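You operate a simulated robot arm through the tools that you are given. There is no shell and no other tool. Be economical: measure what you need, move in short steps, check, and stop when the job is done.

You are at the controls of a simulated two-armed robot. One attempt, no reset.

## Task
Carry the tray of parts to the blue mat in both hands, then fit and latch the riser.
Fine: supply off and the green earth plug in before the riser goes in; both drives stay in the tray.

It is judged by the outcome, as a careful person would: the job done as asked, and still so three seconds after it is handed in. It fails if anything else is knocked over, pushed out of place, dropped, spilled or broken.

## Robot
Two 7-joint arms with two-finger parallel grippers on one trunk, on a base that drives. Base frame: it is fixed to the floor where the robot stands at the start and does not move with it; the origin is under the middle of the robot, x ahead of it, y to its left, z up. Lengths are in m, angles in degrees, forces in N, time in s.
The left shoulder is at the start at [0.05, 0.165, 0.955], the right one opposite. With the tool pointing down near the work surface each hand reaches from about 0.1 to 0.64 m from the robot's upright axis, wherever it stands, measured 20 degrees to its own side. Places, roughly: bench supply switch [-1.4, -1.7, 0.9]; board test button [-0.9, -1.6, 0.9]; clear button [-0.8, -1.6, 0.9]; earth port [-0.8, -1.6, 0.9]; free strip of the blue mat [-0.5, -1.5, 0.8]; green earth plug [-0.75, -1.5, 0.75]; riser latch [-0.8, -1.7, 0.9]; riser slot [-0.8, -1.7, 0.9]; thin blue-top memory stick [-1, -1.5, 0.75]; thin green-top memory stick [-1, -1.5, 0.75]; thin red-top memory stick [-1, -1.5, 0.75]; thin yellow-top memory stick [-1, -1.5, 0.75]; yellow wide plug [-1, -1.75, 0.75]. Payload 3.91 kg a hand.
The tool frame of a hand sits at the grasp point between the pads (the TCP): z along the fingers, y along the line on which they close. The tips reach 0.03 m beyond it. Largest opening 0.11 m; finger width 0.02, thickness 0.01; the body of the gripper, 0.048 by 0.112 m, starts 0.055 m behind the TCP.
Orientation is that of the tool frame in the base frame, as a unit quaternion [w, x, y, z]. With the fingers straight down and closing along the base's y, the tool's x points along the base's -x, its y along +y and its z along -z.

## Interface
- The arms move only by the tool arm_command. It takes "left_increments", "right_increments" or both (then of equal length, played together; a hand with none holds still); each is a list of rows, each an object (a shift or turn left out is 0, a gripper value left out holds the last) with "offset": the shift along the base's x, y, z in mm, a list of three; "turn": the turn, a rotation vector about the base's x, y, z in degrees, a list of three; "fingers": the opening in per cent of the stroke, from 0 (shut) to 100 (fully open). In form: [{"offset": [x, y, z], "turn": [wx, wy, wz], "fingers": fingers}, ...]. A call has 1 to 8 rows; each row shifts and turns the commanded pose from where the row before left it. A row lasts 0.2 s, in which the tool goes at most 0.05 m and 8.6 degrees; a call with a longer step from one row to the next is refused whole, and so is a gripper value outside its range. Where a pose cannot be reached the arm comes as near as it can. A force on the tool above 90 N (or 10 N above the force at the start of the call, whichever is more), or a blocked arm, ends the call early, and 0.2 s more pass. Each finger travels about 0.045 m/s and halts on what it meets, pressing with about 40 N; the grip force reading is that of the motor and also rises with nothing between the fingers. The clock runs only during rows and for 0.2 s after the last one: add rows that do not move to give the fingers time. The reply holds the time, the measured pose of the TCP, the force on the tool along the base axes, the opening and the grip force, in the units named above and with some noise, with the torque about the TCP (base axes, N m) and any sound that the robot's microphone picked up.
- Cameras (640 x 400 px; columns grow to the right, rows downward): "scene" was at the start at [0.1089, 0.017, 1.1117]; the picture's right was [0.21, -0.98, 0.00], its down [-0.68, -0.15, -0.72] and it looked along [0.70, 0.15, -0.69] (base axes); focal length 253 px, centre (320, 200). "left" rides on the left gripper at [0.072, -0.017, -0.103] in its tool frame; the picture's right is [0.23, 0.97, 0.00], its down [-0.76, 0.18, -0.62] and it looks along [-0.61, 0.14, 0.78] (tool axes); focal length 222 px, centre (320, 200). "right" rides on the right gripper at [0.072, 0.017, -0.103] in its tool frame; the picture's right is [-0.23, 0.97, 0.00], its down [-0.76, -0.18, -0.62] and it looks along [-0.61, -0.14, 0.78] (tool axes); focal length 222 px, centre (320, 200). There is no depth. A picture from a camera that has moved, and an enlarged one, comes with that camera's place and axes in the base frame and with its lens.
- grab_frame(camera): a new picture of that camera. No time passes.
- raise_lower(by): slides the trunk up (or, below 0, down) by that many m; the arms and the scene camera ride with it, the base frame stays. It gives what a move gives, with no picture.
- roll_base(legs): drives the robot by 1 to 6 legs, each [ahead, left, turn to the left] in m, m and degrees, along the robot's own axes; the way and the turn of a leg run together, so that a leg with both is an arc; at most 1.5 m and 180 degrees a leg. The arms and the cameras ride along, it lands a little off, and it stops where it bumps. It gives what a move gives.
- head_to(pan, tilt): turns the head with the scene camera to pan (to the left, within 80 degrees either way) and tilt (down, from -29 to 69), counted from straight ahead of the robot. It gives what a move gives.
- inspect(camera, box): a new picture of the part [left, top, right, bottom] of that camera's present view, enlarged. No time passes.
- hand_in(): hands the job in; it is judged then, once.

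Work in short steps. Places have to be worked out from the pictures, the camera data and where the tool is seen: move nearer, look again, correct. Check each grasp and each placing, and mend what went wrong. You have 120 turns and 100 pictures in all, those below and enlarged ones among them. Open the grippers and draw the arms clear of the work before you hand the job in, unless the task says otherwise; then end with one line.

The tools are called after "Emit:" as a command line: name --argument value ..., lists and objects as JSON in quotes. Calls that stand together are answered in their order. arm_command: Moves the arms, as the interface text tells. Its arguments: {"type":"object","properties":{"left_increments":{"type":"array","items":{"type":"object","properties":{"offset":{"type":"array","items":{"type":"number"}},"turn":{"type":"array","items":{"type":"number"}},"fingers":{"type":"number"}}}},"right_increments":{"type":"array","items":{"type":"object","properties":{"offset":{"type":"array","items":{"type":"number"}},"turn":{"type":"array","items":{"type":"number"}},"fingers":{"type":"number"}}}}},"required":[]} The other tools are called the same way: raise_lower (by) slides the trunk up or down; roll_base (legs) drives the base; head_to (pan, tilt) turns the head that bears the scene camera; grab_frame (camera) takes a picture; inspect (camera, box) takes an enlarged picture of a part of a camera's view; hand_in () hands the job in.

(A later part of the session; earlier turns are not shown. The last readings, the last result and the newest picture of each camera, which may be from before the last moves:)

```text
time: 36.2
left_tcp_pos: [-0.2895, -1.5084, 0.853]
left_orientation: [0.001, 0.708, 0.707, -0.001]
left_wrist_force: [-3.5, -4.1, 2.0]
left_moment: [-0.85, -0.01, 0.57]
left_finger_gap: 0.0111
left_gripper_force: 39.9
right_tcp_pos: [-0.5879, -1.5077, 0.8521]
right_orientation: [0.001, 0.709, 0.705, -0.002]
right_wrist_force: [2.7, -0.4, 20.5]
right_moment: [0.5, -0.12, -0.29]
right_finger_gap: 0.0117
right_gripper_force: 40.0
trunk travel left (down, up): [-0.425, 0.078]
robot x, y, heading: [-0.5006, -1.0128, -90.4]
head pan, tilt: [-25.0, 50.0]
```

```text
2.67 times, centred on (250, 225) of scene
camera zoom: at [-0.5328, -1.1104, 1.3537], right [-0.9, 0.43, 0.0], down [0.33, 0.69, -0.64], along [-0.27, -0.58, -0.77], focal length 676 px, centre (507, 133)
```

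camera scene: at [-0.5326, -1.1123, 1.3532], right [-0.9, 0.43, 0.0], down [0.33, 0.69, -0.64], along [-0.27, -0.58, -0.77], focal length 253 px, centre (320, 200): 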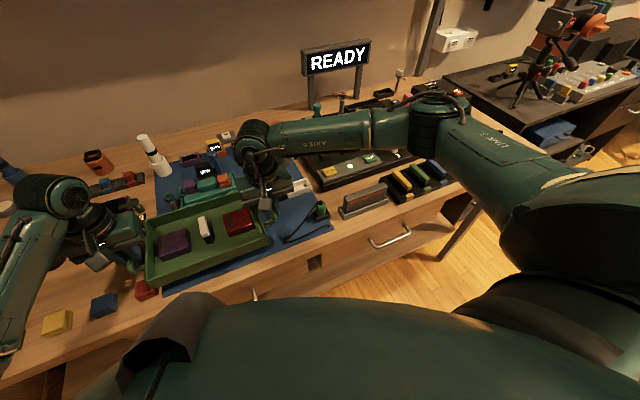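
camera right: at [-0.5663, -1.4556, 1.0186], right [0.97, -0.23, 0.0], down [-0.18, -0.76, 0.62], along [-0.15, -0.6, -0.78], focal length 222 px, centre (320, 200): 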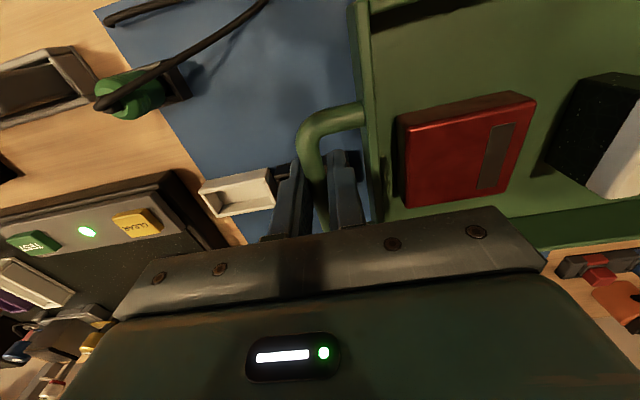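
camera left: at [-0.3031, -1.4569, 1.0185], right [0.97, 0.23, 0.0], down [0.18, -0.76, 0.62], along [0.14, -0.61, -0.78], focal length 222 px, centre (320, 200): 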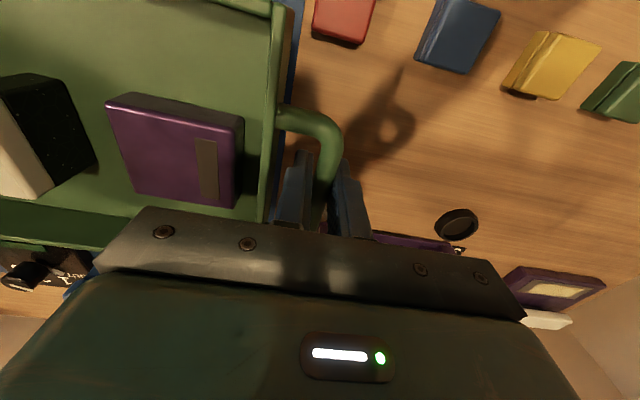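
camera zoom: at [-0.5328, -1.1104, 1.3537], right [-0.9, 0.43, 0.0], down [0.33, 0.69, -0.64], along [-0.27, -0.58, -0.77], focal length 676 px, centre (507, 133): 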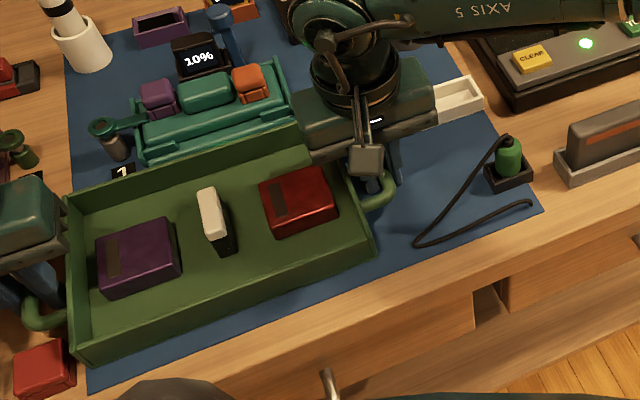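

The tray rests on the mat. I'll open both grippers slightly and lift straight up.

Emit:
arm_command --left_increments '[{"fingers": 25}, {}, {}, {"offset": [0, 0, 20]}, {"offset": [0, 0, 30]}, {"offset": [0, 0, 40]}, {"offset": [0, 0, 40]}]' --right_increments '[{"fingers": 25}, {}, {}, {"offset": [0, 0, 20]}, {"offset": [0, 0, 30]}, {"offset": [0, 0, 40]}, {"offset": [0, 0, 40]}]'

Emit:
grab_frame --camera "scene"

```text
time: 37.8
left_tcp_pos: [-0.2918, -1.5085, 0.9815]
left_orientation: [0.0, 0.707, 0.707, 0.001]
left_wrist_force: [-0.5, -1.2, -0.2]
left_moment: [-0.01, -0.01, 0.01]
left_finger_gap: 0.0277
left_gripper_force: 0.0
right_tcp_pos: [-0.586, -1.5053, 0.9795]
right_orientation: [-0.001, 0.709, 0.706, 0.0]
right_wrist_force: [-0.4, 0.3, 0.1]
right_moment: [-0.01, 0.03, 0.03]
right_finger_gap: 0.0276
right_gripper_force: 0.1
trunk travel left (down, up): [-0.425, 0.078]
robot x, y, heading: [-0.4996, -1.0125, -90.2]
head pan, tilt: [-25.0, 50.0]
```

```text
66 pictures are left
camera scene: at [-0.5329, -1.1115, 1.3531], right [-0.9, 0.43, 0.0], down [0.33, 0.69, -0.64], along [-0.27, -0.58, -0.77], focal length 253 px, centre (320, 200)
```

scene: 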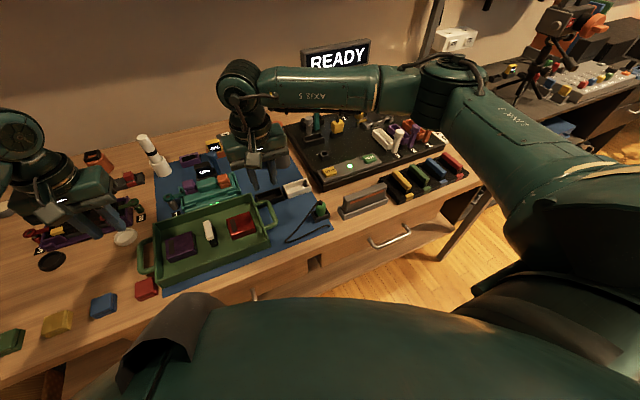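

The tray is placed on the mat. I'll back off and slide right to study the main board.

Emit:
roll_base --legs '[[-0.2, 0, 0], [0, -0.38, 0]]'

Emit:
head_to --pan 0 --tilt 38

Emit:
grab_frame --camera "scene"

```text
time: 42.8
left_tcp_pos: [-0.6682, -1.3061, 0.9814]
left_orientation: [0.0, 0.709, 0.705, 0.001]
left_wrist_force: [0.4, 1.0, -0.4]
left_moment: [-0.05, 0.0, 0.01]
left_finger_gap: 0.0275
left_gripper_force: 0.0
right_tcp_pos: [-0.9649, -1.3013, 0.9781]
right_orientation: [-0.001, 0.711, 0.703, -0.001]
right_wrist_force: [-0.2, 0.4, -0.1]
right_moment: [0.03, 0.04, -0.04]
right_finger_gap: 0.0274
right_gripper_force: 0.1
trunk travel left (down, up): [-0.425, 0.078]
robot x, y, heading: [-0.8739, -0.8063, -90.6]
head pan, tilt: [-25.0, 50.0]
```

```text
time: 43.7
left_tcp_pos: [-0.6673, -1.3074, 0.9808]
left_orientation: [0.0, 0.709, 0.705, 0.001]
left_wrist_force: [-0.2, 0.4, -0.4]
left_moment: [0.05, 0.02, 0.02]
left_finger_gap: 0.0273
left_gripper_force: 0.0
right_tcp_pos: [-0.9635, -1.3011, 0.9782]
right_orientation: [0.0, 0.71, 0.704, -0.001]
right_wrist_force: [0.3, -0.3, -0.5]
right_moment: [-0.01, -0.01, 0.01]
right_finger_gap: 0.0276
right_gripper_force: 0.1
trunk travel left (down, up): [-0.425, 0.078]
robot x, y, heading: [-0.8753, -0.8054, -90.4]
head pan, tilt: [0.0, 38.0]
```

```text
65 pictures are left
camera scene: at [-0.8761, -0.924, 1.3704], right [-1.0, 0.01, 0.0], down [0.01, 0.62, -0.79], along [-0.01, -0.79, -0.62], focal length 253 px, centre (320, 200)
```

scene: 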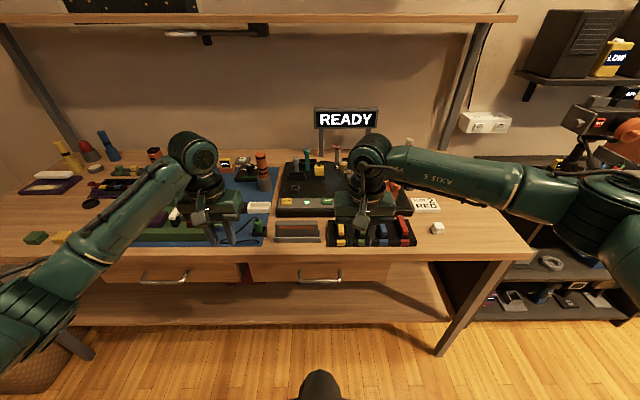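

The arms hide the board. I'll spread the hands sideways, then zoom in.

Emit:
arm_command --left_increments '[{"offset": [40, 25, 0]}, {"offset": [40, 25, 0]}, {"offset": [40, 25, 0]}, {}]' --right_increments '[{"offset": [-40, 25, 0]}, {"offset": [-40, 25, 0]}, {"offset": [-40, 25, 0]}, {"offset": [-40, 0, 0]}]'

Emit:
inspect --camera "scene" --box '[230, 130, 390, 250]'

Emit:
inspect --camera "scene" --box '[330, 130, 490, 250]'

```text
time: 44.7
left_tcp_pos: [-0.5477, -1.2337, 0.981]
left_orientation: [0.0, 0.71, 0.705, 0.001]
left_wrist_force: [0.8, -0.4, -0.1]
left_moment: [0.01, 0.0, 0.04]
left_finger_gap: 0.0276
left_gripper_force: 0.1
right_tcp_pos: [-1.1225, -1.2248, 0.9783]
right_orientation: [0.0, 0.71, 0.705, -0.001]
right_wrist_force: [0.8, 0.7, -0.2]
right_moment: [-0.01, 0.0, 0.03]
right_finger_gap: 0.0277
right_gripper_force: 0.0
trunk travel left (down, up): [-0.425, 0.078]
robot x, y, heading: [-0.8714, -0.8088, -90.5]
head pan, tilt: [0.0, 38.0]
```

```text
3.33 times, centred on (310, 190) of scene
camera zoom: at [-0.8769, -0.9242, 1.3704], right [-1.0, 0.01, 0.0], down [0.01, 0.62, -0.79], along [-0.01, -0.79, -0.62], focal length 844 px, centre (353, 233)
```

zoom: 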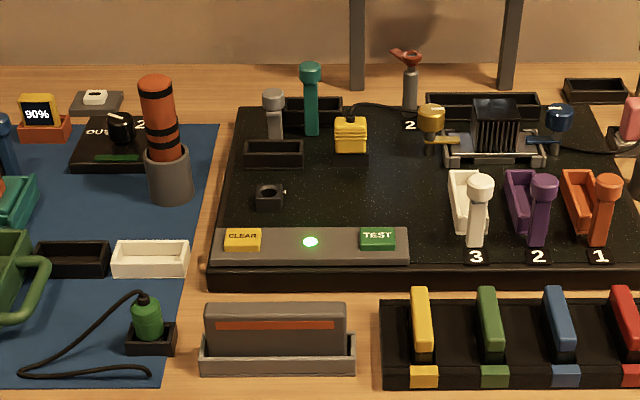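

```text
3.33 times, centred on (410, 190) of scene
camera zoom: at [-0.8769, -0.9242, 1.3704], right [-1.0, 0.01, 0.0], down [0.01, 0.62, -0.79], along [-0.01, -0.79, -0.62], focal length 844 px, centre (20, 233)
```

zoom: 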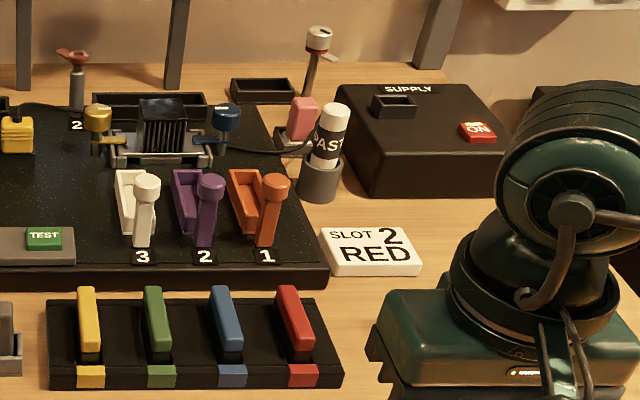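

Layout is now clear. The supply box has a red "ON" switch near (-1.37, -1.69), the earth port is a small block at about (-0.80, -1.65), and the riser slot and grey latch are near (-0.80, -1.72). First the supply: I'll raise the hands, then drive to the right.

Emit:
arm_command --left_increments '[{"offset": [0, 20, 35]}, {"offset": [0, 20, 35]}, {}]' --right_increments '[{"offset": [10, 0, 35], "fingers": 0}, {"offset": [10, 0, 35]}, {}]'

Emit:
roll_base --legs '[[0, -0.33, 0], [0.3, 0, 0]]'

Emit:
head_to --pan -10 --tilt 48

Emit:
grab_frame --camera "scene"

Emit:
grab_frame --camera "right"

```text
time: 45.5
left_tcp_pos: [-0.5484, -1.192, 1.0492]
left_orientation: [0.0, 0.709, 0.705, 0.002]
left_wrist_force: [-1.1, 0.1, -0.2]
left_moment: [-0.02, -0.03, 0.01]
left_finger_gap: 0.0277
left_gripper_force: 0.2
right_tcp_pos: [-1.1035, -1.2247, 1.0475]
right_orientation: [-0.002, 0.711, 0.703, 0.0]
right_wrist_force: [0.9, -0.6, 0.3]
right_moment: [0.02, -0.02, -0.04]
right_finger_gap: 0.0001
right_gripper_force: 37.5
trunk travel left (down, up): [-0.425, 0.078]
robot x, y, heading: [-0.8728, -0.8086, -90.8]
head pan, tilt: [0.0, 38.0]
```

```text
time: 50.6
left_tcp_pos: [-0.8799, -1.4901, 1.05]
left_orientation: [-0.001, 0.711, 0.704, 0.001]
left_wrist_force: [0.5, -0.4, 0.8]
left_moment: [0.0, -0.01, -0.03]
left_finger_gap: 0.0276
left_gripper_force: 0.0
right_tcp_pos: [-1.4347, -1.5203, 1.0472]
right_orientation: [-0.002, 0.711, 0.703, 0.0]
right_wrist_force: [-0.7, 0.5, -0.6]
right_moment: [0.0, -0.03, 0.02]
right_finger_gap: 0.0
right_gripper_force: 37.6
trunk travel left (down, up): [-0.425, 0.078]
robot x, y, heading: [-1.2029, -1.1027, -90.5]
head pan, tilt: [0.0, 38.0]
```

```text
time: 51.4
left_tcp_pos: [-0.8798, -1.489, 1.0503]
left_orientation: [0.0, 0.71, 0.704, 0.001]
left_wrist_force: [0.7, -0.2, 0.1]
left_moment: [0.01, 0.01, 0.04]
left_finger_gap: 0.0277
left_gripper_force: 0.0
right_tcp_pos: [-1.4345, -1.5211, 1.0474]
right_orientation: [-0.001, 0.711, 0.703, 0.0]
right_wrist_force: [-0.8, -0.9, -0.5]
right_moment: [-0.02, 0.0, -0.02]
right_finger_gap: 0.0001
right_gripper_force: 37.9
trunk travel left (down, up): [-0.425, 0.078]
robot x, y, heading: [-1.203, -1.1046, -90.8]
head pan, tilt: [-10.0, 48.0]
```

```text
62 pictures are left
camera scene: at [-1.221, -1.2117, 1.356], right [-0.98, 0.18, 0.0], down [0.14, 0.73, -0.67], along [-0.12, -0.66, -0.74], focal length 253 px, centre (320, 200)
```

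scene: 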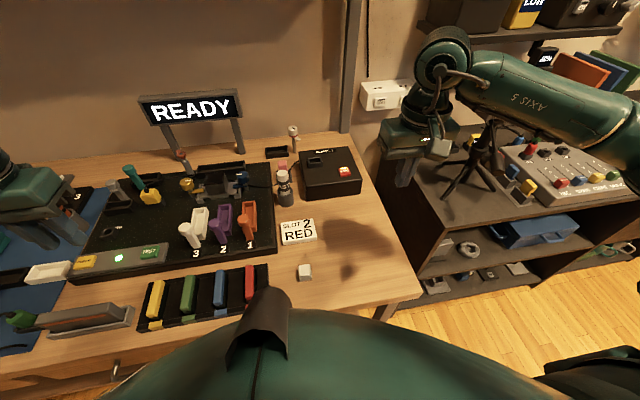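

```text
61 pictures are left
camera right: at [-1.4167, -1.4482, 1.1515], right [0.97, -0.24, 0.0], down [-0.19, -0.76, 0.62], along [-0.15, -0.6, -0.78], focal length 222 px, centre (320, 200)
```

right: 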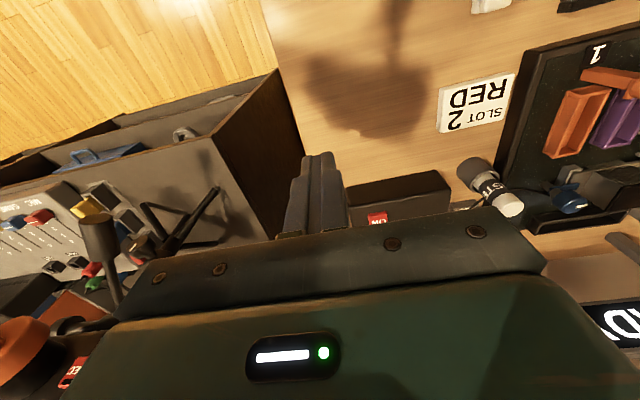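

The switch triangulates to about (-1.385, -1.723, 0.885). I'll zoom in to see how it works.

Emit:
inspect --camera "scene" --box '[280, 120, 380, 210]'

Emit:
inspect --camera "scene" --box '[80, 130, 280, 290]'

```text
4.44 times, centred on (330, 165) of scene
camera zoom: at [-1.221, -1.2117, 1.356], right [-0.98, 0.18, 0.0], down [0.14, 0.73, -0.67], along [-0.12, -0.66, -0.74], focal length 1126 px, centre (276, 356)
```

zoom: 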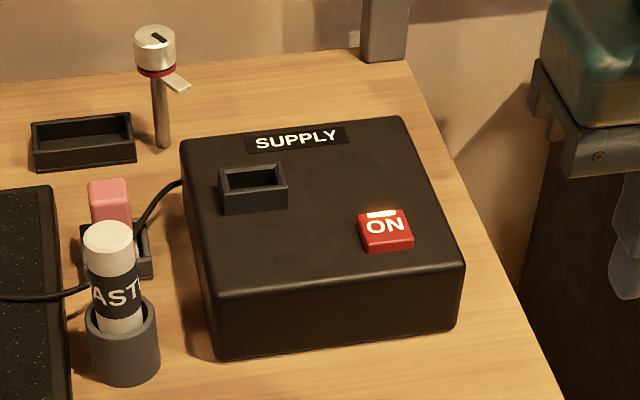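

```text
2.50 times, centred on (180, 210) of scene
camera zoom: at [-1.221, -1.2117, 1.356], right [-0.98, 0.18, 0.0], down [0.14, 0.73, -0.67], along [-0.12, -0.66, -0.74], focal length 633 px, centre (670, 175)
```

zoom: 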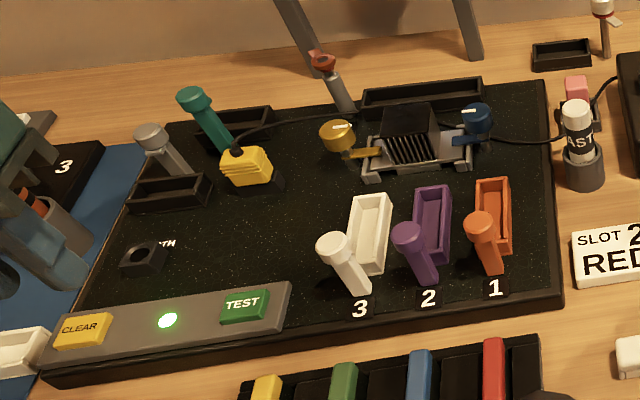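

It is a push button. I'll move the closed right fingers over it at a safe height.

Emit:
arm_command --right_increments '[{"offset": [10, -40, -10]}, {"offset": [10, -41, -20]}, {"offset": [10, -41, -20]}, {"offset": [10, -41, -20]}, {"offset": [10, -41, -20]}, {}]'

Emit:
grab_frame --camera "right"

Emit:
inspect --camera "scene" --box '[280, 120, 400, 210]'

```text
time: 52.8
left_tcp_pos: [-0.8791, -1.4879, 1.05]
left_orientation: [0.001, 0.71, 0.704, 0.0]
left_wrist_force: [0.0, 1.2, 0.6]
left_moment: [-0.01, 0.0, -0.01]
left_finger_gap: 0.0276
left_gripper_force: 0.0
right_tcp_pos: [-1.383, -1.7254, 0.9556]
right_orientation: [-0.001, 0.711, 0.704, 0.0]
right_wrist_force: [0.4, 0.4, 0.5]
right_moment: [0.0, -0.01, 0.0]
right_finger_gap: 0.0
right_gripper_force: 37.2
trunk travel left (down, up): [-0.425, 0.078]
robot x, y, heading: [-1.2065, -1.1023, -90.2]
head pan, tilt: [-10.0, 48.0]
```

```text
58 pictures are left
camera right: at [-1.3648, -1.6529, 1.0595], right [0.97, -0.24, 0.0], down [-0.18, -0.76, 0.62], along [-0.15, -0.61, -0.78], focal length 222 px, centre (320, 200)
```

right: 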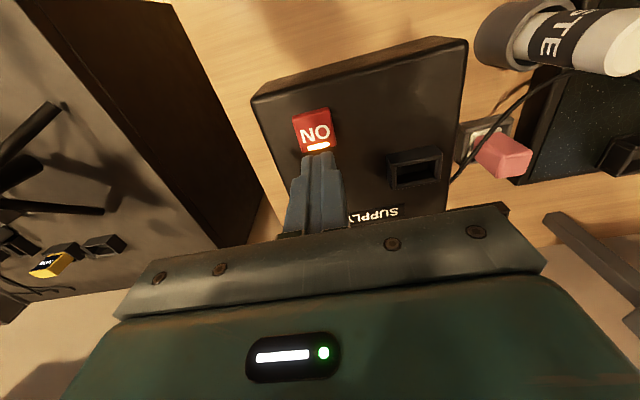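

```text
4.44 times, centred on (340, 165) of scene
camera zoom: at [-1.2216, -1.2114, 1.356], right [-0.98, 0.18, 0.0], down [0.14, 0.73, -0.67], along [-0.12, -0.66, -0.74], focal length 1126 px, centre (231, 356)
```

zoom: 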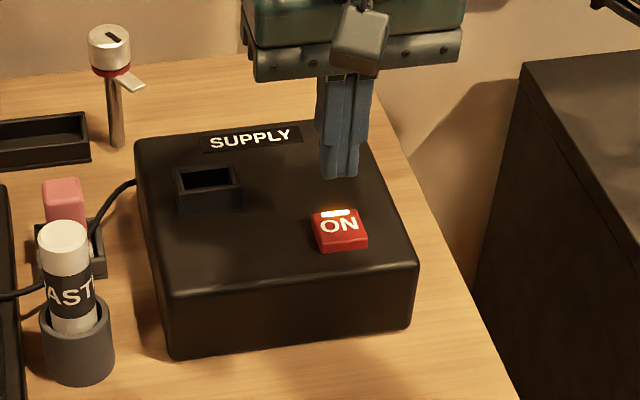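

The fingertip is about 8 mm too far back. I'll correct that and press down gently.

Emit:
arm_command --right_increments '[{"offset": [-2, 8, 0]}, {"offset": [0, 0, -12]}, {"offset": [0, 0, -12]}, {"offset": [0, 0, -5]}, {"offset": [0, 0, -4]}, {}]'

```text
time: 54.1
left_tcp_pos: [-0.8789, -1.4891, 1.0509]
left_orientation: [0.0, 0.71, 0.704, 0.001]
left_wrist_force: [0.2, 0.4, -0.3]
left_moment: [-0.01, 0.0, 0.01]
left_finger_gap: 0.0276
left_gripper_force: 0.1
right_tcp_pos: [-1.3851, -1.7167, 0.925]
right_orientation: [-0.001, 0.712, 0.703, -0.001]
right_wrist_force: [-0.3, -0.1, -0.1]
right_moment: [0.03, 0.02, -0.01]
right_finger_gap: 0.0002
right_gripper_force: 37.6
trunk travel left (down, up): [-0.425, 0.078]
robot x, y, heading: [-1.2047, -1.1076, -90.7]
head pan, tilt: [-10.0, 48.0]
```

Emit:
arm_command --right_increments '[{"offset": [0, 0, -3]}, {"offset": [0, 0, -3]}, {"offset": [0, 0, -3]}, {}]'

Emit:
inspect --camera "scene" --box '[280, 120, 400, 210]'

```text
time: 55.1
left_tcp_pos: [-0.8792, -1.4911, 1.0488]
left_orientation: [-0.001, 0.71, 0.704, 0.002]
left_wrist_force: [0.8, -0.6, 0.1]
left_moment: [0.02, 0.04, -0.03]
left_finger_gap: 0.0274
left_gripper_force: 0.1
right_tcp_pos: [-1.3867, -1.7172, 0.9157]
right_orientation: [-0.001, 0.712, 0.703, 0.0]
right_wrist_force: [-0.4, -1.0, 1.8]
right_moment: [-0.01, -0.01, -0.01]
right_finger_gap: 0.0001
right_gripper_force: 37.4
trunk travel left (down, up): [-0.425, 0.078]
robot x, y, heading: [-1.2038, -1.1045, -90.9]
head pan, tilt: [-10.0, 48.0]
heard: click
```

```text
4.44 times, centred on (340, 165) of scene
camera zoom: at [-1.221, -1.2116, 1.356], right [-0.98, 0.18, 0.0], down [0.14, 0.73, -0.67], along [-0.12, -0.66, -0.74], focal length 1126 px, centre (231, 356)
```

zoom: 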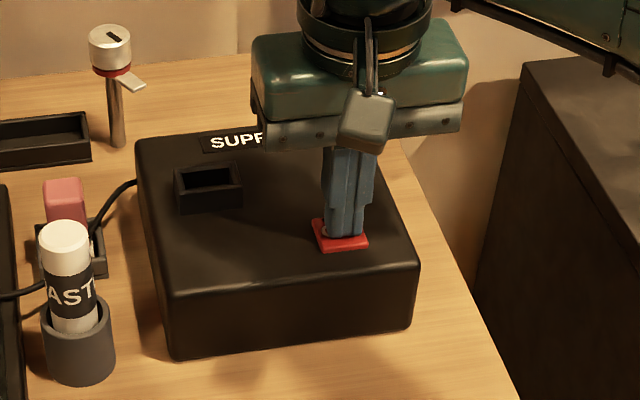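

A click was heard. I'll lift off and verify the switch reads OFF.

Emit:
arm_command --right_increments '[{"offset": [0, 0, 20]}, {"offset": [0, 0, 40]}, {"offset": [0, 0, 40]}, {"offset": [0, 40, 20]}, {"offset": [0, 40, 0]}, {"offset": [0, 40, 0]}, {"offset": [0, 40, 0]}]'

Emit:
inspect --camera "scene" --box '[280, 120, 400, 210]'

Emit:
grab_frame --camera "scene"

```text
time: 56.8
left_tcp_pos: [-0.878, -1.4892, 1.0502]
left_orientation: [0.001, 0.71, 0.704, 0.0]
left_wrist_force: [-0.1, 0.0, -0.1]
left_moment: [-0.02, 0.01, -0.01]
left_finger_gap: 0.0271
left_gripper_force: 0.0
right_tcp_pos: [-1.3845, -1.5561, 1.0354]
right_orientation: [-0.001, 0.711, 0.703, -0.001]
right_wrist_force: [0.3, 0.2, 0.5]
right_moment: [0.01, -0.02, 0.0]
right_finger_gap: 0.0
right_gripper_force: 38.1
trunk travel left (down, up): [-0.425, 0.078]
robot x, y, heading: [-1.2038, -1.106, -90.3]
head pan, tilt: [-10.0, 48.0]
```

```text
4.44 times, centred on (340, 165) of scene
camera zoom: at [-1.2212, -1.2113, 1.356], right [-0.98, 0.18, 0.0], down [0.14, 0.73, -0.67], along [-0.12, -0.66, -0.74], focal length 1126 px, centre (231, 356)
```

zoom: 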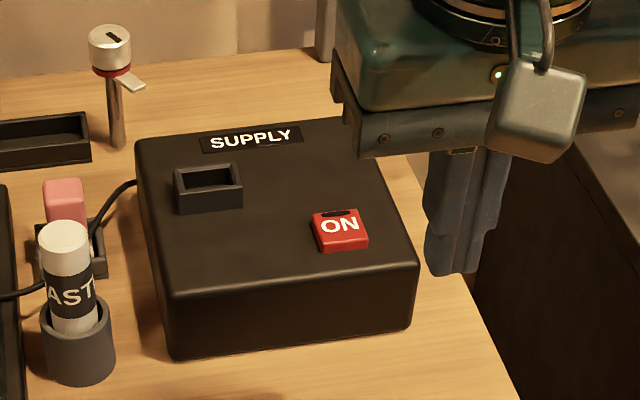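

```text
54 pictures are left
camera scene: at [-1.2212, -1.2113, 1.356], right [-0.98, 0.18, 0.0], down [0.14, 0.73, -0.67], along [-0.12, -0.66, -0.74], focal length 253 px, centre (320, 200)
```

scene: 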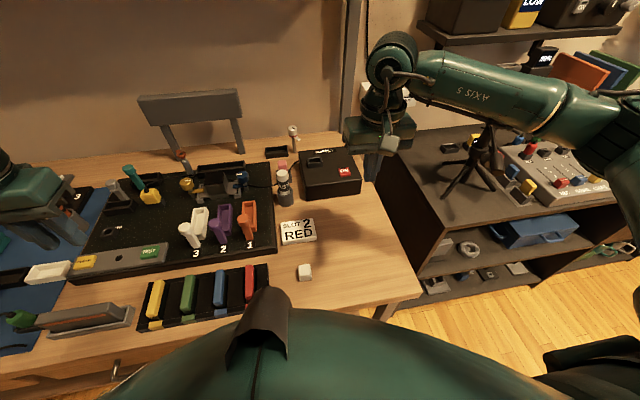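

The supply is off: the lamp, sign and LED are all dark. Now the earth plug: I'll back off and drive left so the right hand can reach plug, port, riser and slot.

Emit:
roll_base --legs '[[-0.12, 0, 0], [0, 0.58, 0], [0.12, 0, 0]]'

Emit:
head_to --pan -5 --tilt 52

Emit:
grab_frame --camera "scene"

Emit:
grab_frame --camera "right"

```text
time: 64.0
left_tcp_pos: [-0.2961, -1.4925, 1.0481]
left_orientation: [0.0, 0.708, 0.706, 0.001]
left_wrist_force: [-0.6, -0.3, -0.4]
left_moment: [0.05, 0.0, -0.01]
left_finger_gap: 0.0277
left_gripper_force: 0.1
right_tcp_pos: [-0.8026, -1.5632, 1.035]
right_orientation: [-0.002, 0.709, 0.706, 0.0]
right_wrist_force: [0.5, -0.1, -0.9]
right_moment: [0.04, 0.01, -0.01]
right_finger_gap: 0.0
right_gripper_force: 37.9
trunk travel left (down, up): [-0.425, 0.078]
robot x, y, heading: [-0.6249, -1.1098, -90.2]
head pan, tilt: [-10.0, 48.0]
```

```text
time: 64.7
left_tcp_pos: [-0.2975, -1.4928, 1.0492]
left_orientation: [0.0, 0.707, 0.707, 0.0]
left_wrist_force: [0.8, 0.0, 0.4]
left_moment: [-0.03, -0.04, -0.02]
left_finger_gap: 0.0274
left_gripper_force: 0.1
right_tcp_pos: [-0.8014, -1.5631, 1.0348]
right_orientation: [0.0, 0.709, 0.705, 0.0]
right_wrist_force: [-0.4, -0.4, -0.1]
right_moment: [0.01, -0.02, -0.02]
right_finger_gap: 0.0001
right_gripper_force: 38.3
trunk travel left (down, up): [-0.425, 0.078]
robot x, y, heading: [-0.622, -1.1108, -90.3]
head pan, tilt: [-5.0, 52.0]
```

```text
53 pictures are left
camera scene: at [-0.6336, -1.2138, 1.3506], right [-1.0, 0.09, 0.0], down [0.07, 0.78, -0.62], along [-0.06, -0.61, -0.79], focal length 253 px, centre (320, 200)
```

scene: 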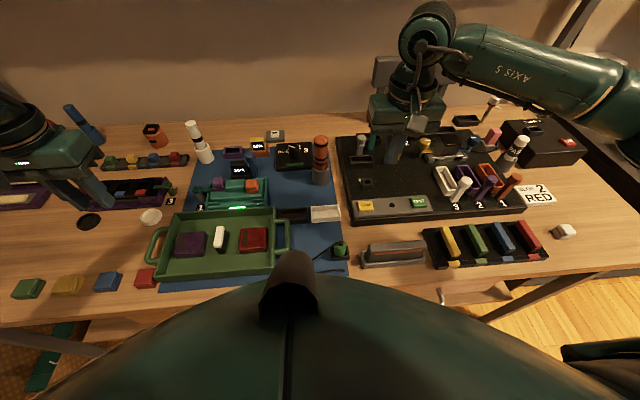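

```text
52 pictures are left
camera right: at [-0.7851, -1.4902, 1.1389], right [0.97, -0.23, 0.0], down [-0.18, -0.76, 0.62], along [-0.15, -0.61, -0.78], focal length 222 px, centre (320, 200)
```

right: 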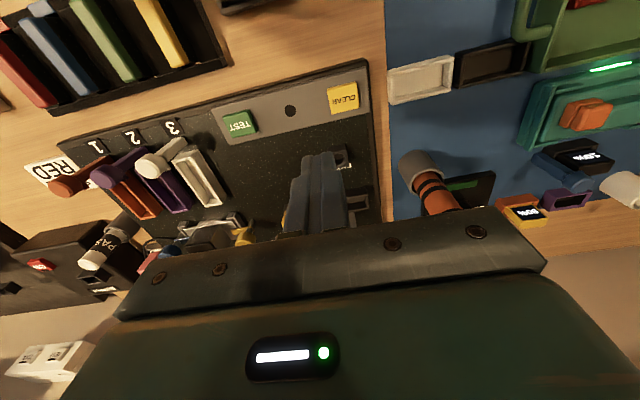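

I'll zoom in on the plug, the port and the slot.

Emit:
inspect --camera "scene" --box '[270, 120, 430, 270]'

Emit:
inspect --camera "right" --box '[270, 60, 430, 220]'

```text
2.67 times, centred on (350, 195) of scene
camera zoom: at [-0.6336, -1.2138, 1.3506], right [-1.0, 0.09, 0.0], down [0.07, 0.78, -0.62], along [-0.06, -0.61, -0.79], focal length 676 px, centre (240, 213)
```

zoom: 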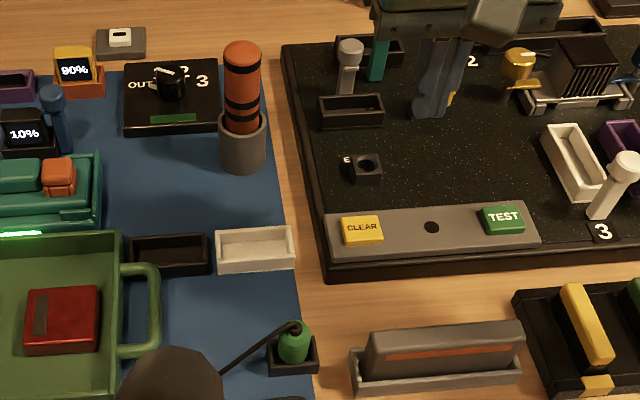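

```text
2.50 times, centred on (350, 140) of right
camera zoom: at [-0.7851, -1.4902, 1.1389], right [0.97, -0.23, 0.0], down [-0.18, -0.76, 0.62], along [-0.15, -0.61, -0.78], focal length 555 px, centre (245, 350)
```

zoom: 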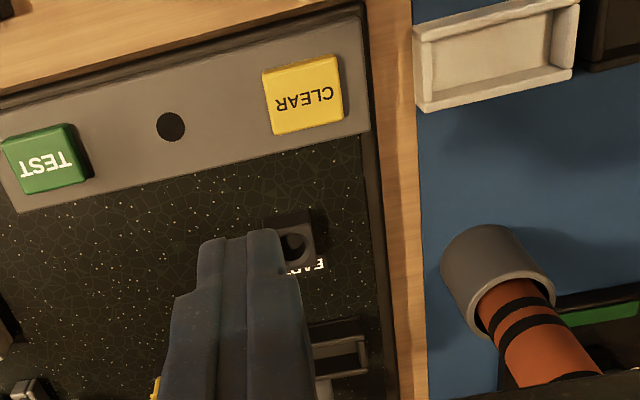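

The port hole is at about (-0.7915, -1.62, 0.886) and the plug near (-0.703, -1.465). I'll bring the right hand above the plug, opening to 55 mm.

Emit:
arm_command --right_increments '[{"offset": [32, 31, 0], "fingers": 50}, {"offset": [32, 31, 0]}, {"offset": [32, 30, 0]}, {"offset": [0, 0, -30]}, {"offset": [0, 0, -30]}, {}]'

Emit:
grab_frame --camera "right"

Emit:
inspect --camera "scene" --box '[270, 120, 430, 270]'

```text
time: 66.1
left_tcp_pos: [-0.2971, -1.4922, 1.0491]
left_orientation: [0.0, 0.708, 0.706, 0.001]
left_wrist_force: [0.9, -0.2, 0.5]
left_moment: [0.04, 0.01, -0.02]
left_finger_gap: 0.0276
left_gripper_force: 0.0
right_tcp_pos: [-0.7071, -1.4702, 0.9757]
right_orientation: [-0.001, 0.709, 0.705, -0.001]
right_wrist_force: [-1.3, -1.0, -0.5]
right_moment: [-0.02, 0.02, 0.01]
right_finger_gap: 0.055
right_gripper_force: 0.0
trunk travel left (down, up): [-0.425, 0.078]
robot x, y, heading: [-0.6235, -1.1084, -90.3]
head pan, tilt: [-5.0, 52.0]
```

```text
49 pictures are left
camera right: at [-0.6907, -1.3979, 1.0791], right [0.97, -0.23, 0.0], down [-0.18, -0.76, 0.62], along [-0.15, -0.61, -0.78], focal length 222 px, centre (320, 200)
```

right: 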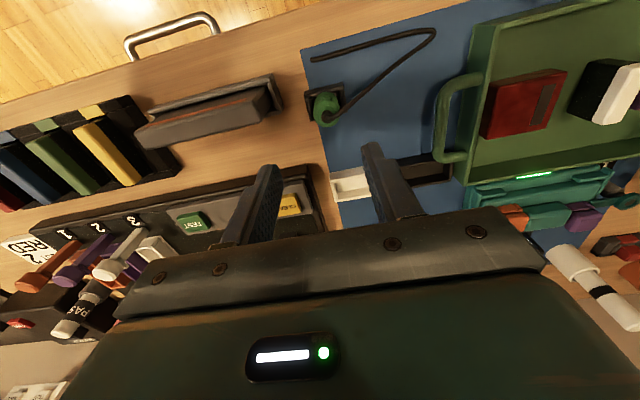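

```text
2.67 times, centred on (350, 195) of scene
camera zoom: at [-0.6336, -1.2139, 1.3506], right [-1.0, 0.09, 0.0], down [0.07, 0.78, -0.62], along [-0.06, -0.61, -0.79], focal length 676 px, centre (240, 213)
```

zoom: 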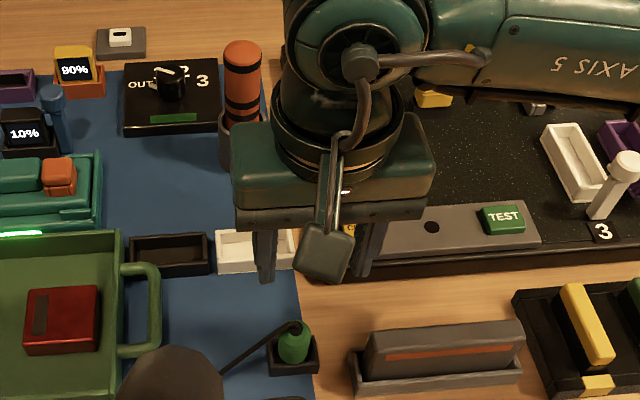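

The plug top triangulates to (-0.697, -1.448, 0.90), and the cable leaves it toward +x/+y. I'll yaw the hand −32° so the finger clears the cable, centre over the plug and descend part way.

Emit:
arm_command --right_increments '[{"offset": [3, 6, 0], "turn": [0, 0, -8]}, {"offset": [3, 5, 0], "turn": [0, 0, -8]}, {"offset": [2, 5, 0], "turn": [0, 0, -8]}, {"offset": [2, 5, 0], "turn": [0, 0, -8]}, {"offset": [0, 0, -20]}, {"offset": [0, 0, -10]}, {}]'

Emit:
grab_frame --camera "right"

Emit:
inspect --camera "scene" --box '[290, 180, 400, 270]'

```text
time: 67.7
left_tcp_pos: [-0.2978, -1.4924, 1.0496]
left_orientation: [0.001, 0.708, 0.706, 0.001]
left_wrist_force: [-0.3, -0.1, 0.9]
left_moment: [-0.04, -0.02, 0.0]
left_finger_gap: 0.0276
left_gripper_force: 0.0
right_tcp_pos: [-0.6972, -1.4506, 0.946]
right_orientation: [-0.001, 0.876, 0.482, 0.001]
right_wrist_force: [0.1, 0.3, -0.7]
right_moment: [0.02, 0.01, 0.01]
right_finger_gap: 0.0551
right_gripper_force: 0.0
trunk travel left (down, up): [-0.425, 0.078]
robot x, y, heading: [-0.6277, -1.1071, -90.5]
head pan, tilt: [-5.0, 52.0]
```

```text
47 pictures are left
camera right: at [-0.644, -1.3978, 1.0486], right [0.7, -0.71, 0.0], down [-0.56, -0.55, 0.62], along [-0.45, -0.44, -0.78], focal length 222 px, centre (320, 200)
```

right: 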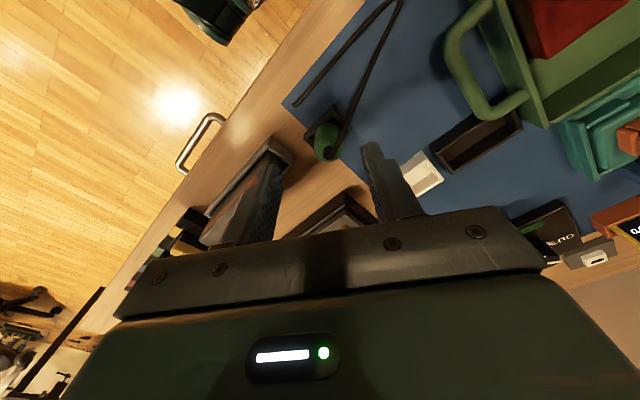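

```text
4.44 times, centred on (345, 225) of scene
camera zoom: at [-0.6336, -1.2139, 1.3506], right [-1.0, 0.09, 0.0], down [0.07, 0.78, -0.62], along [-0.06, -0.61, -0.79], focal length 1126 px, centre (209, 89)
```

zoom: 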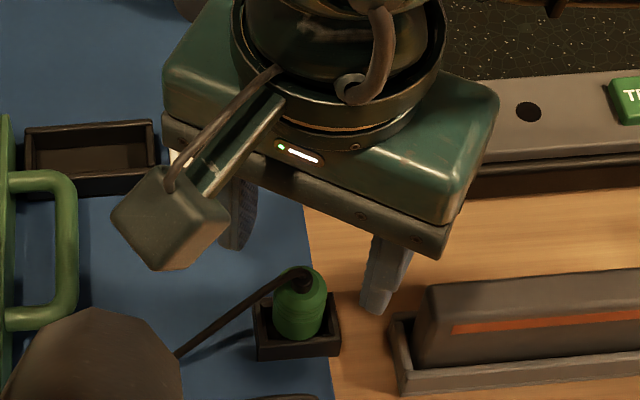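

Alignment over the plug is good. I'll descend to z≈0.872 and check forces before closing.

Emit:
arm_command --right_increments '[{"offset": [0, -1, -20]}, {"offset": [0, 0, -20]}, {"offset": [0, 0, -17]}, {"offset": [0, 0, -15]}, {}]'

Emit:
inspect --camera "scene" --box '[290, 180, 400, 270]'

```text
time: 68.9
left_tcp_pos: [-0.2967, -1.4919, 1.0499]
left_orientation: [0.001, 0.707, 0.707, 0.001]
left_wrist_force: [1.3, -0.4, -0.2]
left_moment: [0.0, 0.0, 0.01]
left_finger_gap: 0.0272
left_gripper_force: 0.1
right_tcp_pos: [-0.6946, -1.4521, 0.8724]
right_orientation: [-0.001, 0.876, 0.483, 0.001]
right_wrist_force: [0.5, 0.4, 0.2]
right_moment: [0.01, 0.01, 0.01]
right_finger_gap: 0.0549
right_gripper_force: 0.0
trunk travel left (down, up): [-0.425, 0.078]
robot x, y, heading: [-0.6286, -1.1072, -90.3]
head pan, tilt: [-5.0, 52.0]
```

```text
4.44 times, centred on (345, 225) of scene
camera zoom: at [-0.6335, -1.2139, 1.3506], right [-1.0, 0.09, 0.0], down [0.07, 0.78, -0.62], along [-0.06, -0.61, -0.79], focal length 1126 px, centre (209, 89)
```

zoom: 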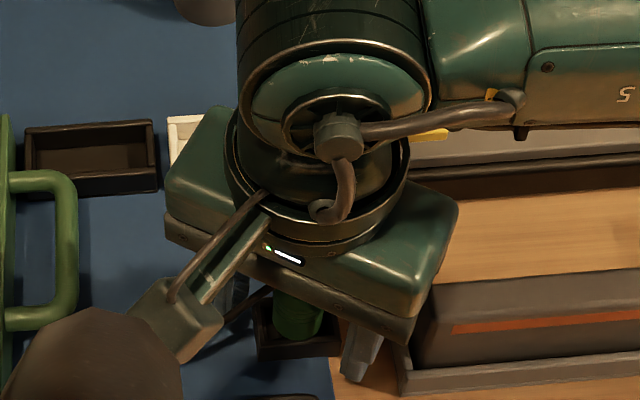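

The fingers straddle the plug, with no contact yet. Closing.

Emit:
arm_command --right_increments '[{"fingers": 0}, {}, {}, {}, {}]'

```text
time: 70.1
left_tcp_pos: [-0.296, -1.493, 1.0497]
left_orientation: [0.0, 0.708, 0.706, 0.001]
left_wrist_force: [-0.6, -0.8, 0.5]
left_moment: [0.01, 0.0, 0.01]
left_finger_gap: 0.0277
left_gripper_force: 0.0
right_tcp_pos: [-0.6961, -1.4527, 0.8731]
right_orientation: [-0.001, 0.876, 0.482, 0.0]
right_wrist_force: [-0.3, -0.3, -0.1]
right_moment: [0.0, -0.02, 0.02]
right_finger_gap: 0.0227
right_gripper_force: 39.9
trunk travel left (down, up): [-0.425, 0.078]
robot x, y, heading: [-0.6221, -1.1062, -90.3]
head pan, tilt: [-5.0, 52.0]
```

Gripped at 22.7 mm. I'll lift straight up and check the plug came along.

Emit:
arm_command --right_increments '[{"offset": [0, 0, 15]}, {"offset": [0, 0, 25]}, {"offset": [0, 0, 30]}, {"offset": [0, 0, 30]}, {}]'

Emit:
grab_frame --camera "right"

Emit:
inspect --camera "scene" --box '[260, 120, 440, 270]'

```text
time: 71.3
left_tcp_pos: [-0.2959, -1.4926, 1.0488]
left_orientation: [-0.001, 0.708, 0.706, 0.001]
left_wrist_force: [-0.2, 0.7, 0.6]
left_moment: [0.0, -0.01, -0.01]
left_finger_gap: 0.0275
left_gripper_force: 0.0
right_tcp_pos: [-0.6976, -1.4501, 0.9725]
right_orientation: [-0.002, 0.876, 0.483, 0.0]
right_wrist_force: [0.2, 0.1, -0.3]
right_moment: [-0.03, -0.02, -0.01]
right_finger_gap: 0.0225
right_gripper_force: 40.2
trunk travel left (down, up): [-0.425, 0.078]
robot x, y, heading: [-0.6312, -1.1123, -90.5]
head pan, tilt: [-5.0, 52.0]
```

```text
44 pictures are left
camera right: at [-0.6438, -1.399, 1.0767], right [0.7, -0.71, 0.0], down [-0.56, -0.55, 0.62], along [-0.45, -0.44, -0.78], focal length 222 px, centre (320, 200)
```

right: 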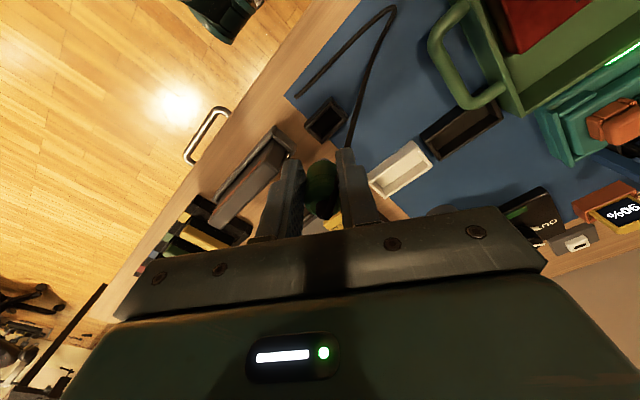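

```text
2.67 times, centred on (350, 195) of scene
camera zoom: at [-0.6336, -1.214, 1.3506], right [-1.0, 0.09, 0.0], down [0.07, 0.78, -0.62], along [-0.06, -0.61, -0.79], focal length 676 px, centre (240, 213)
```

zoom: 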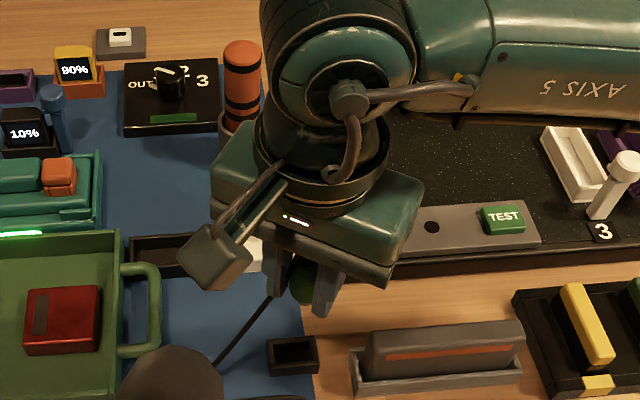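

The plug is held. I'll carry it over to just above the earth port.

Emit:
arm_command --right_increments '[{"offset": [0, 0, 20]}, {"offset": [-24, -42, 0]}, {"offset": [-24, -42, 0]}, {"offset": [-24, -42, 0]}, {"offset": [-22, -43, 0]}, {}]'

Emit:
grab_frame --camera "right"

Emit:
inspect --camera "scene" --box '[300, 120, 420, 220]'

```text
time: 72.7
left_tcp_pos: [-0.297, -1.4923, 1.0503]
left_orientation: [0.001, 0.708, 0.707, 0.0]
left_wrist_force: [0.8, -0.7, 0.0]
left_moment: [0.01, 0.0, -0.02]
left_finger_gap: 0.0273
left_gripper_force: 0.1
right_tcp_pos: [-0.7911, -1.6188, 0.9958]
right_orientation: [-0.002, 0.876, 0.482, -0.001]
right_wrist_force: [-0.2, 0.2, -0.2]
right_moment: [-0.02, 0.02, 0.02]
right_finger_gap: 0.0224
right_gripper_force: 39.8
trunk travel left (down, up): [-0.425, 0.078]
robot x, y, heading: [-0.6264, -1.1089, -90.0]
head pan, tilt: [-5.0, 52.0]
```

```text
42 pictures are left
camera right: at [-0.7379, -1.5665, 1.0977], right [0.7, -0.71, 0.0], down [-0.56, -0.55, 0.62], along [-0.45, -0.44, -0.78], focal length 222 px, centre (320, 200)
```

right: 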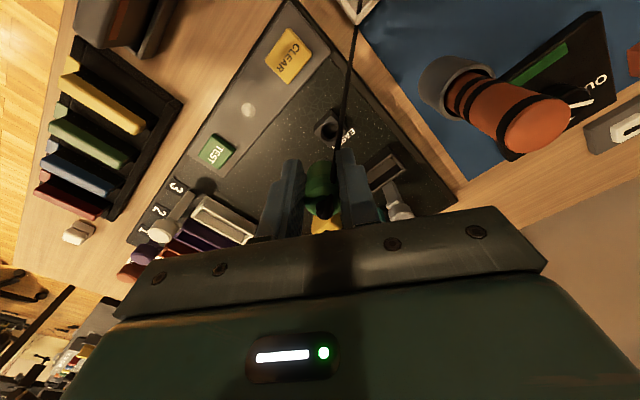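

```text
4.00 times, centred on (360, 170) of scene
camera zoom: at [-0.6336, -1.2138, 1.3506], right [-1.0, 0.09, 0.0], down [0.07, 0.78, -0.62], along [-0.06, -0.61, -0.79], focal length 1013 px, centre (160, 320)
```

zoom: 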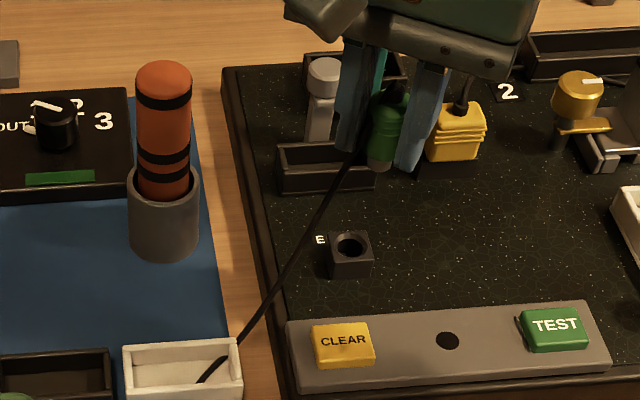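

Port now estimated at (-0.793, -1.631, 0.872), with the plug bottom about 43 mm below the TCP. I'll move 11 mm further back, lower 40 mm and compare again.

Emit:
arm_command --right_increments '[{"offset": [-1, -11, 0]}, {"offset": [0, 0, -20]}, {"offset": [0, 0, -20]}, {}]'

Emit:
inspect --camera "scene" --box '[320, 130, 400, 200]'

Emit:
inspect --camera "right" --box '[260, 80, 420, 220]'

```text
time: 73.7
left_tcp_pos: [-0.296, -1.492, 1.049]
left_orientation: [0.0, 0.708, 0.706, 0.001]
left_wrist_force: [-0.1, -0.4, -0.1]
left_moment: [-0.03, 0.01, 0.0]
left_finger_gap: 0.0277
left_gripper_force: 0.1
right_tcp_pos: [-0.7911, -1.6317, 0.9532]
right_orientation: [-0.001, 0.876, 0.483, -0.001]
right_wrist_force: [-0.3, -0.2, -0.1]
right_moment: [0.03, -0.01, 0.01]
right_finger_gap: 0.0222
right_gripper_force: 40.3
trunk travel left (down, up): [-0.425, 0.078]
robot x, y, heading: [-0.6248, -1.112, -90.1]
head pan, tilt: [-5.0, 52.0]
```

```text
5.71 times, centred on (360, 165) of scene
camera zoom: at [-0.6335, -1.2139, 1.3506], right [-1.0, 0.09, 0.0], down [0.07, 0.78, -0.62], along [-0.06, -0.61, -0.79], focal length 1448 px, centre (91, 400)
```

zoom: 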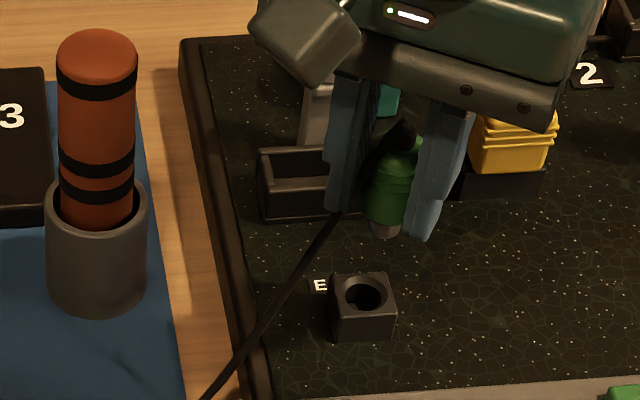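

```text
2.86 times, centred on (340, 150) of right
camera zoom: at [-0.7386, -1.5785, 1.0567], right [0.7, -0.71, 0.0], down [-0.56, -0.55, 0.62], along [-0.45, -0.44, -0.78], focal length 635 px, centre (263, 343)
```

zoom: 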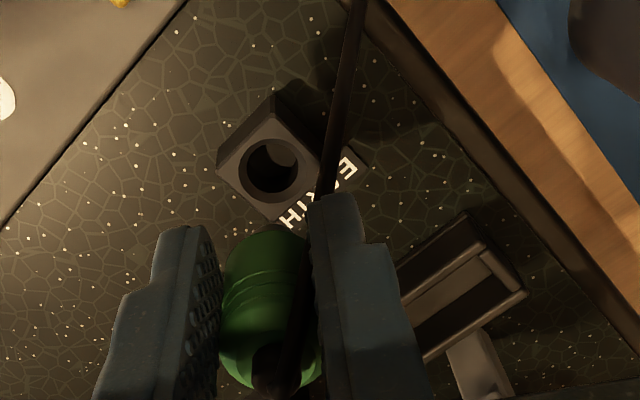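

The plug tip is at z≈0.911 and the hole at about z≈0.868, roughly 4–5 mm further back. I'll adjust, go down to just above the port and re-check at close parallax.

Emit:
arm_command --right_increments '[{"offset": [-2, -4, 0]}, {"offset": [0, 0, -15]}, {"offset": [0, 0, -17]}, {}]'

Emit:
inspect --camera "scene" --box '[330, 150, 390, 200]'

Emit:
inspect --camera "right" --box '[260, 80, 420, 220]'

```text
time: 74.7
left_tcp_pos: [-0.2977, -1.4925, 1.0496]
left_orientation: [0.001, 0.707, 0.707, 0.002]
left_wrist_force: [0.2, 1.3, 0.5]
left_moment: [-0.01, 0.0, 0.01]
left_finger_gap: 0.0278
left_gripper_force: 0.1
right_tcp_pos: [-0.7929, -1.6334, 0.9204]
right_orientation: [-0.001, 0.876, 0.482, 0.0]
right_wrist_force: [0.3, 0.2, -0.5]
right_moment: [0.04, 0.0, 0.02]
right_finger_gap: 0.0222
right_gripper_force: 39.9
trunk travel left (down, up): [-0.425, 0.078]
robot x, y, heading: [-0.6275, -1.1115, -90.3]
head pan, tilt: [-5.0, 52.0]
```

```text
8.00 times, centred on (360, 175) of scene
camera zoom: at [-0.6335, -1.2139, 1.3506], right [-1.0, 0.09, 0.0], down [0.07, 0.78, -0.62], along [-0.06, -0.61, -0.79], focal length 2026 px, centre (0, 400)
```

zoom: 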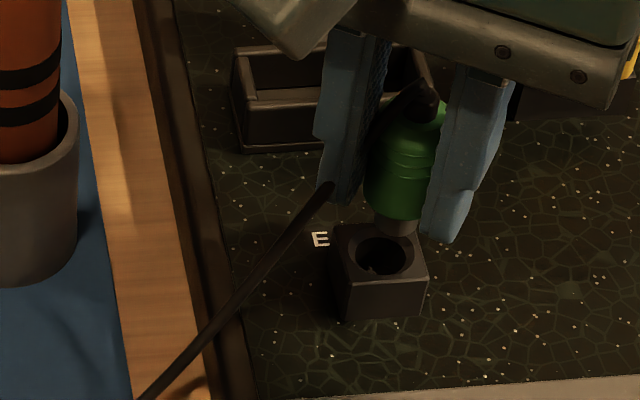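

```text
2.86 times, centred on (340, 150) of right
camera zoom: at [-0.7405, -1.5826, 1.0241], right [0.7, -0.71, 0.0], down [-0.56, -0.55, 0.62], along [-0.44, -0.44, -0.78], focal length 635 px, centre (263, 343)
```

zoom: 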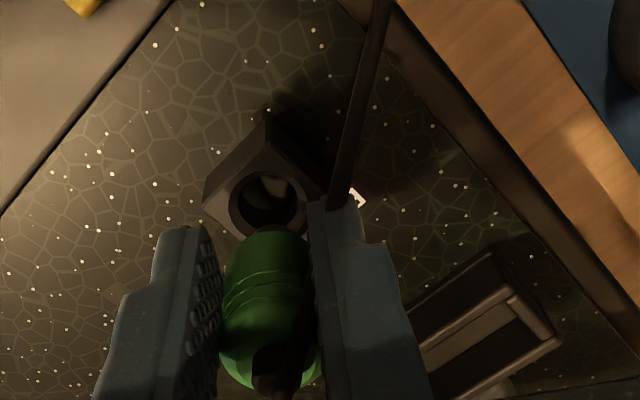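

The tip is just above the hole, within about 2–3 mm either way, and the hole is clearly wider than the tip. I'll descend slowly.

Emit:
arm_command --right_increments '[{"offset": [0.5, 0, -6]}, {"offset": [0, 0, -4]}, {"offset": [0, 0, -4]}, {}]'

Emit:
inspect --camera "scene" --box '[330, 150, 390, 200]'

```text
time: 75.7
left_tcp_pos: [-0.2968, -1.4872, 1.0516]
left_orientation: [0.001, 0.708, 0.707, -0.001]
left_wrist_force: [-0.1, 1.0, 0.4]
left_moment: [0.02, -0.02, 0.01]
left_finger_gap: 0.0274
left_gripper_force: 0.1
right_tcp_pos: [-0.7921, -1.6352, 0.9155]
right_orientation: [0.006, 0.876, 0.482, -0.003]
right_wrist_force: [-9.2, 9.7, 48.2]
right_moment: [-0.26, 0.79, -0.22]
right_finger_gap: 0.0222
right_gripper_force: 39.8
trunk travel left (down, up): [-0.425, 0.078]
robot x, y, heading: [-0.6244, -1.1105, -90.5]
head pan, tilt: [-5.0, 52.0]
```

```text
8.00 times, centred on (360, 175) of scene
camera zoom: at [-0.6331, -1.2084, 1.3516], right [-1.0, 0.09, 0.0], down [0.07, 0.78, -0.62], along [-0.06, -0.62, -0.78], focal length 2026 px, centre (0, 400)
```

zoom: 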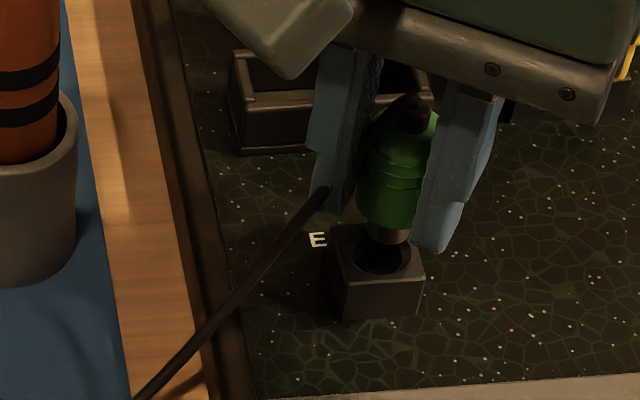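

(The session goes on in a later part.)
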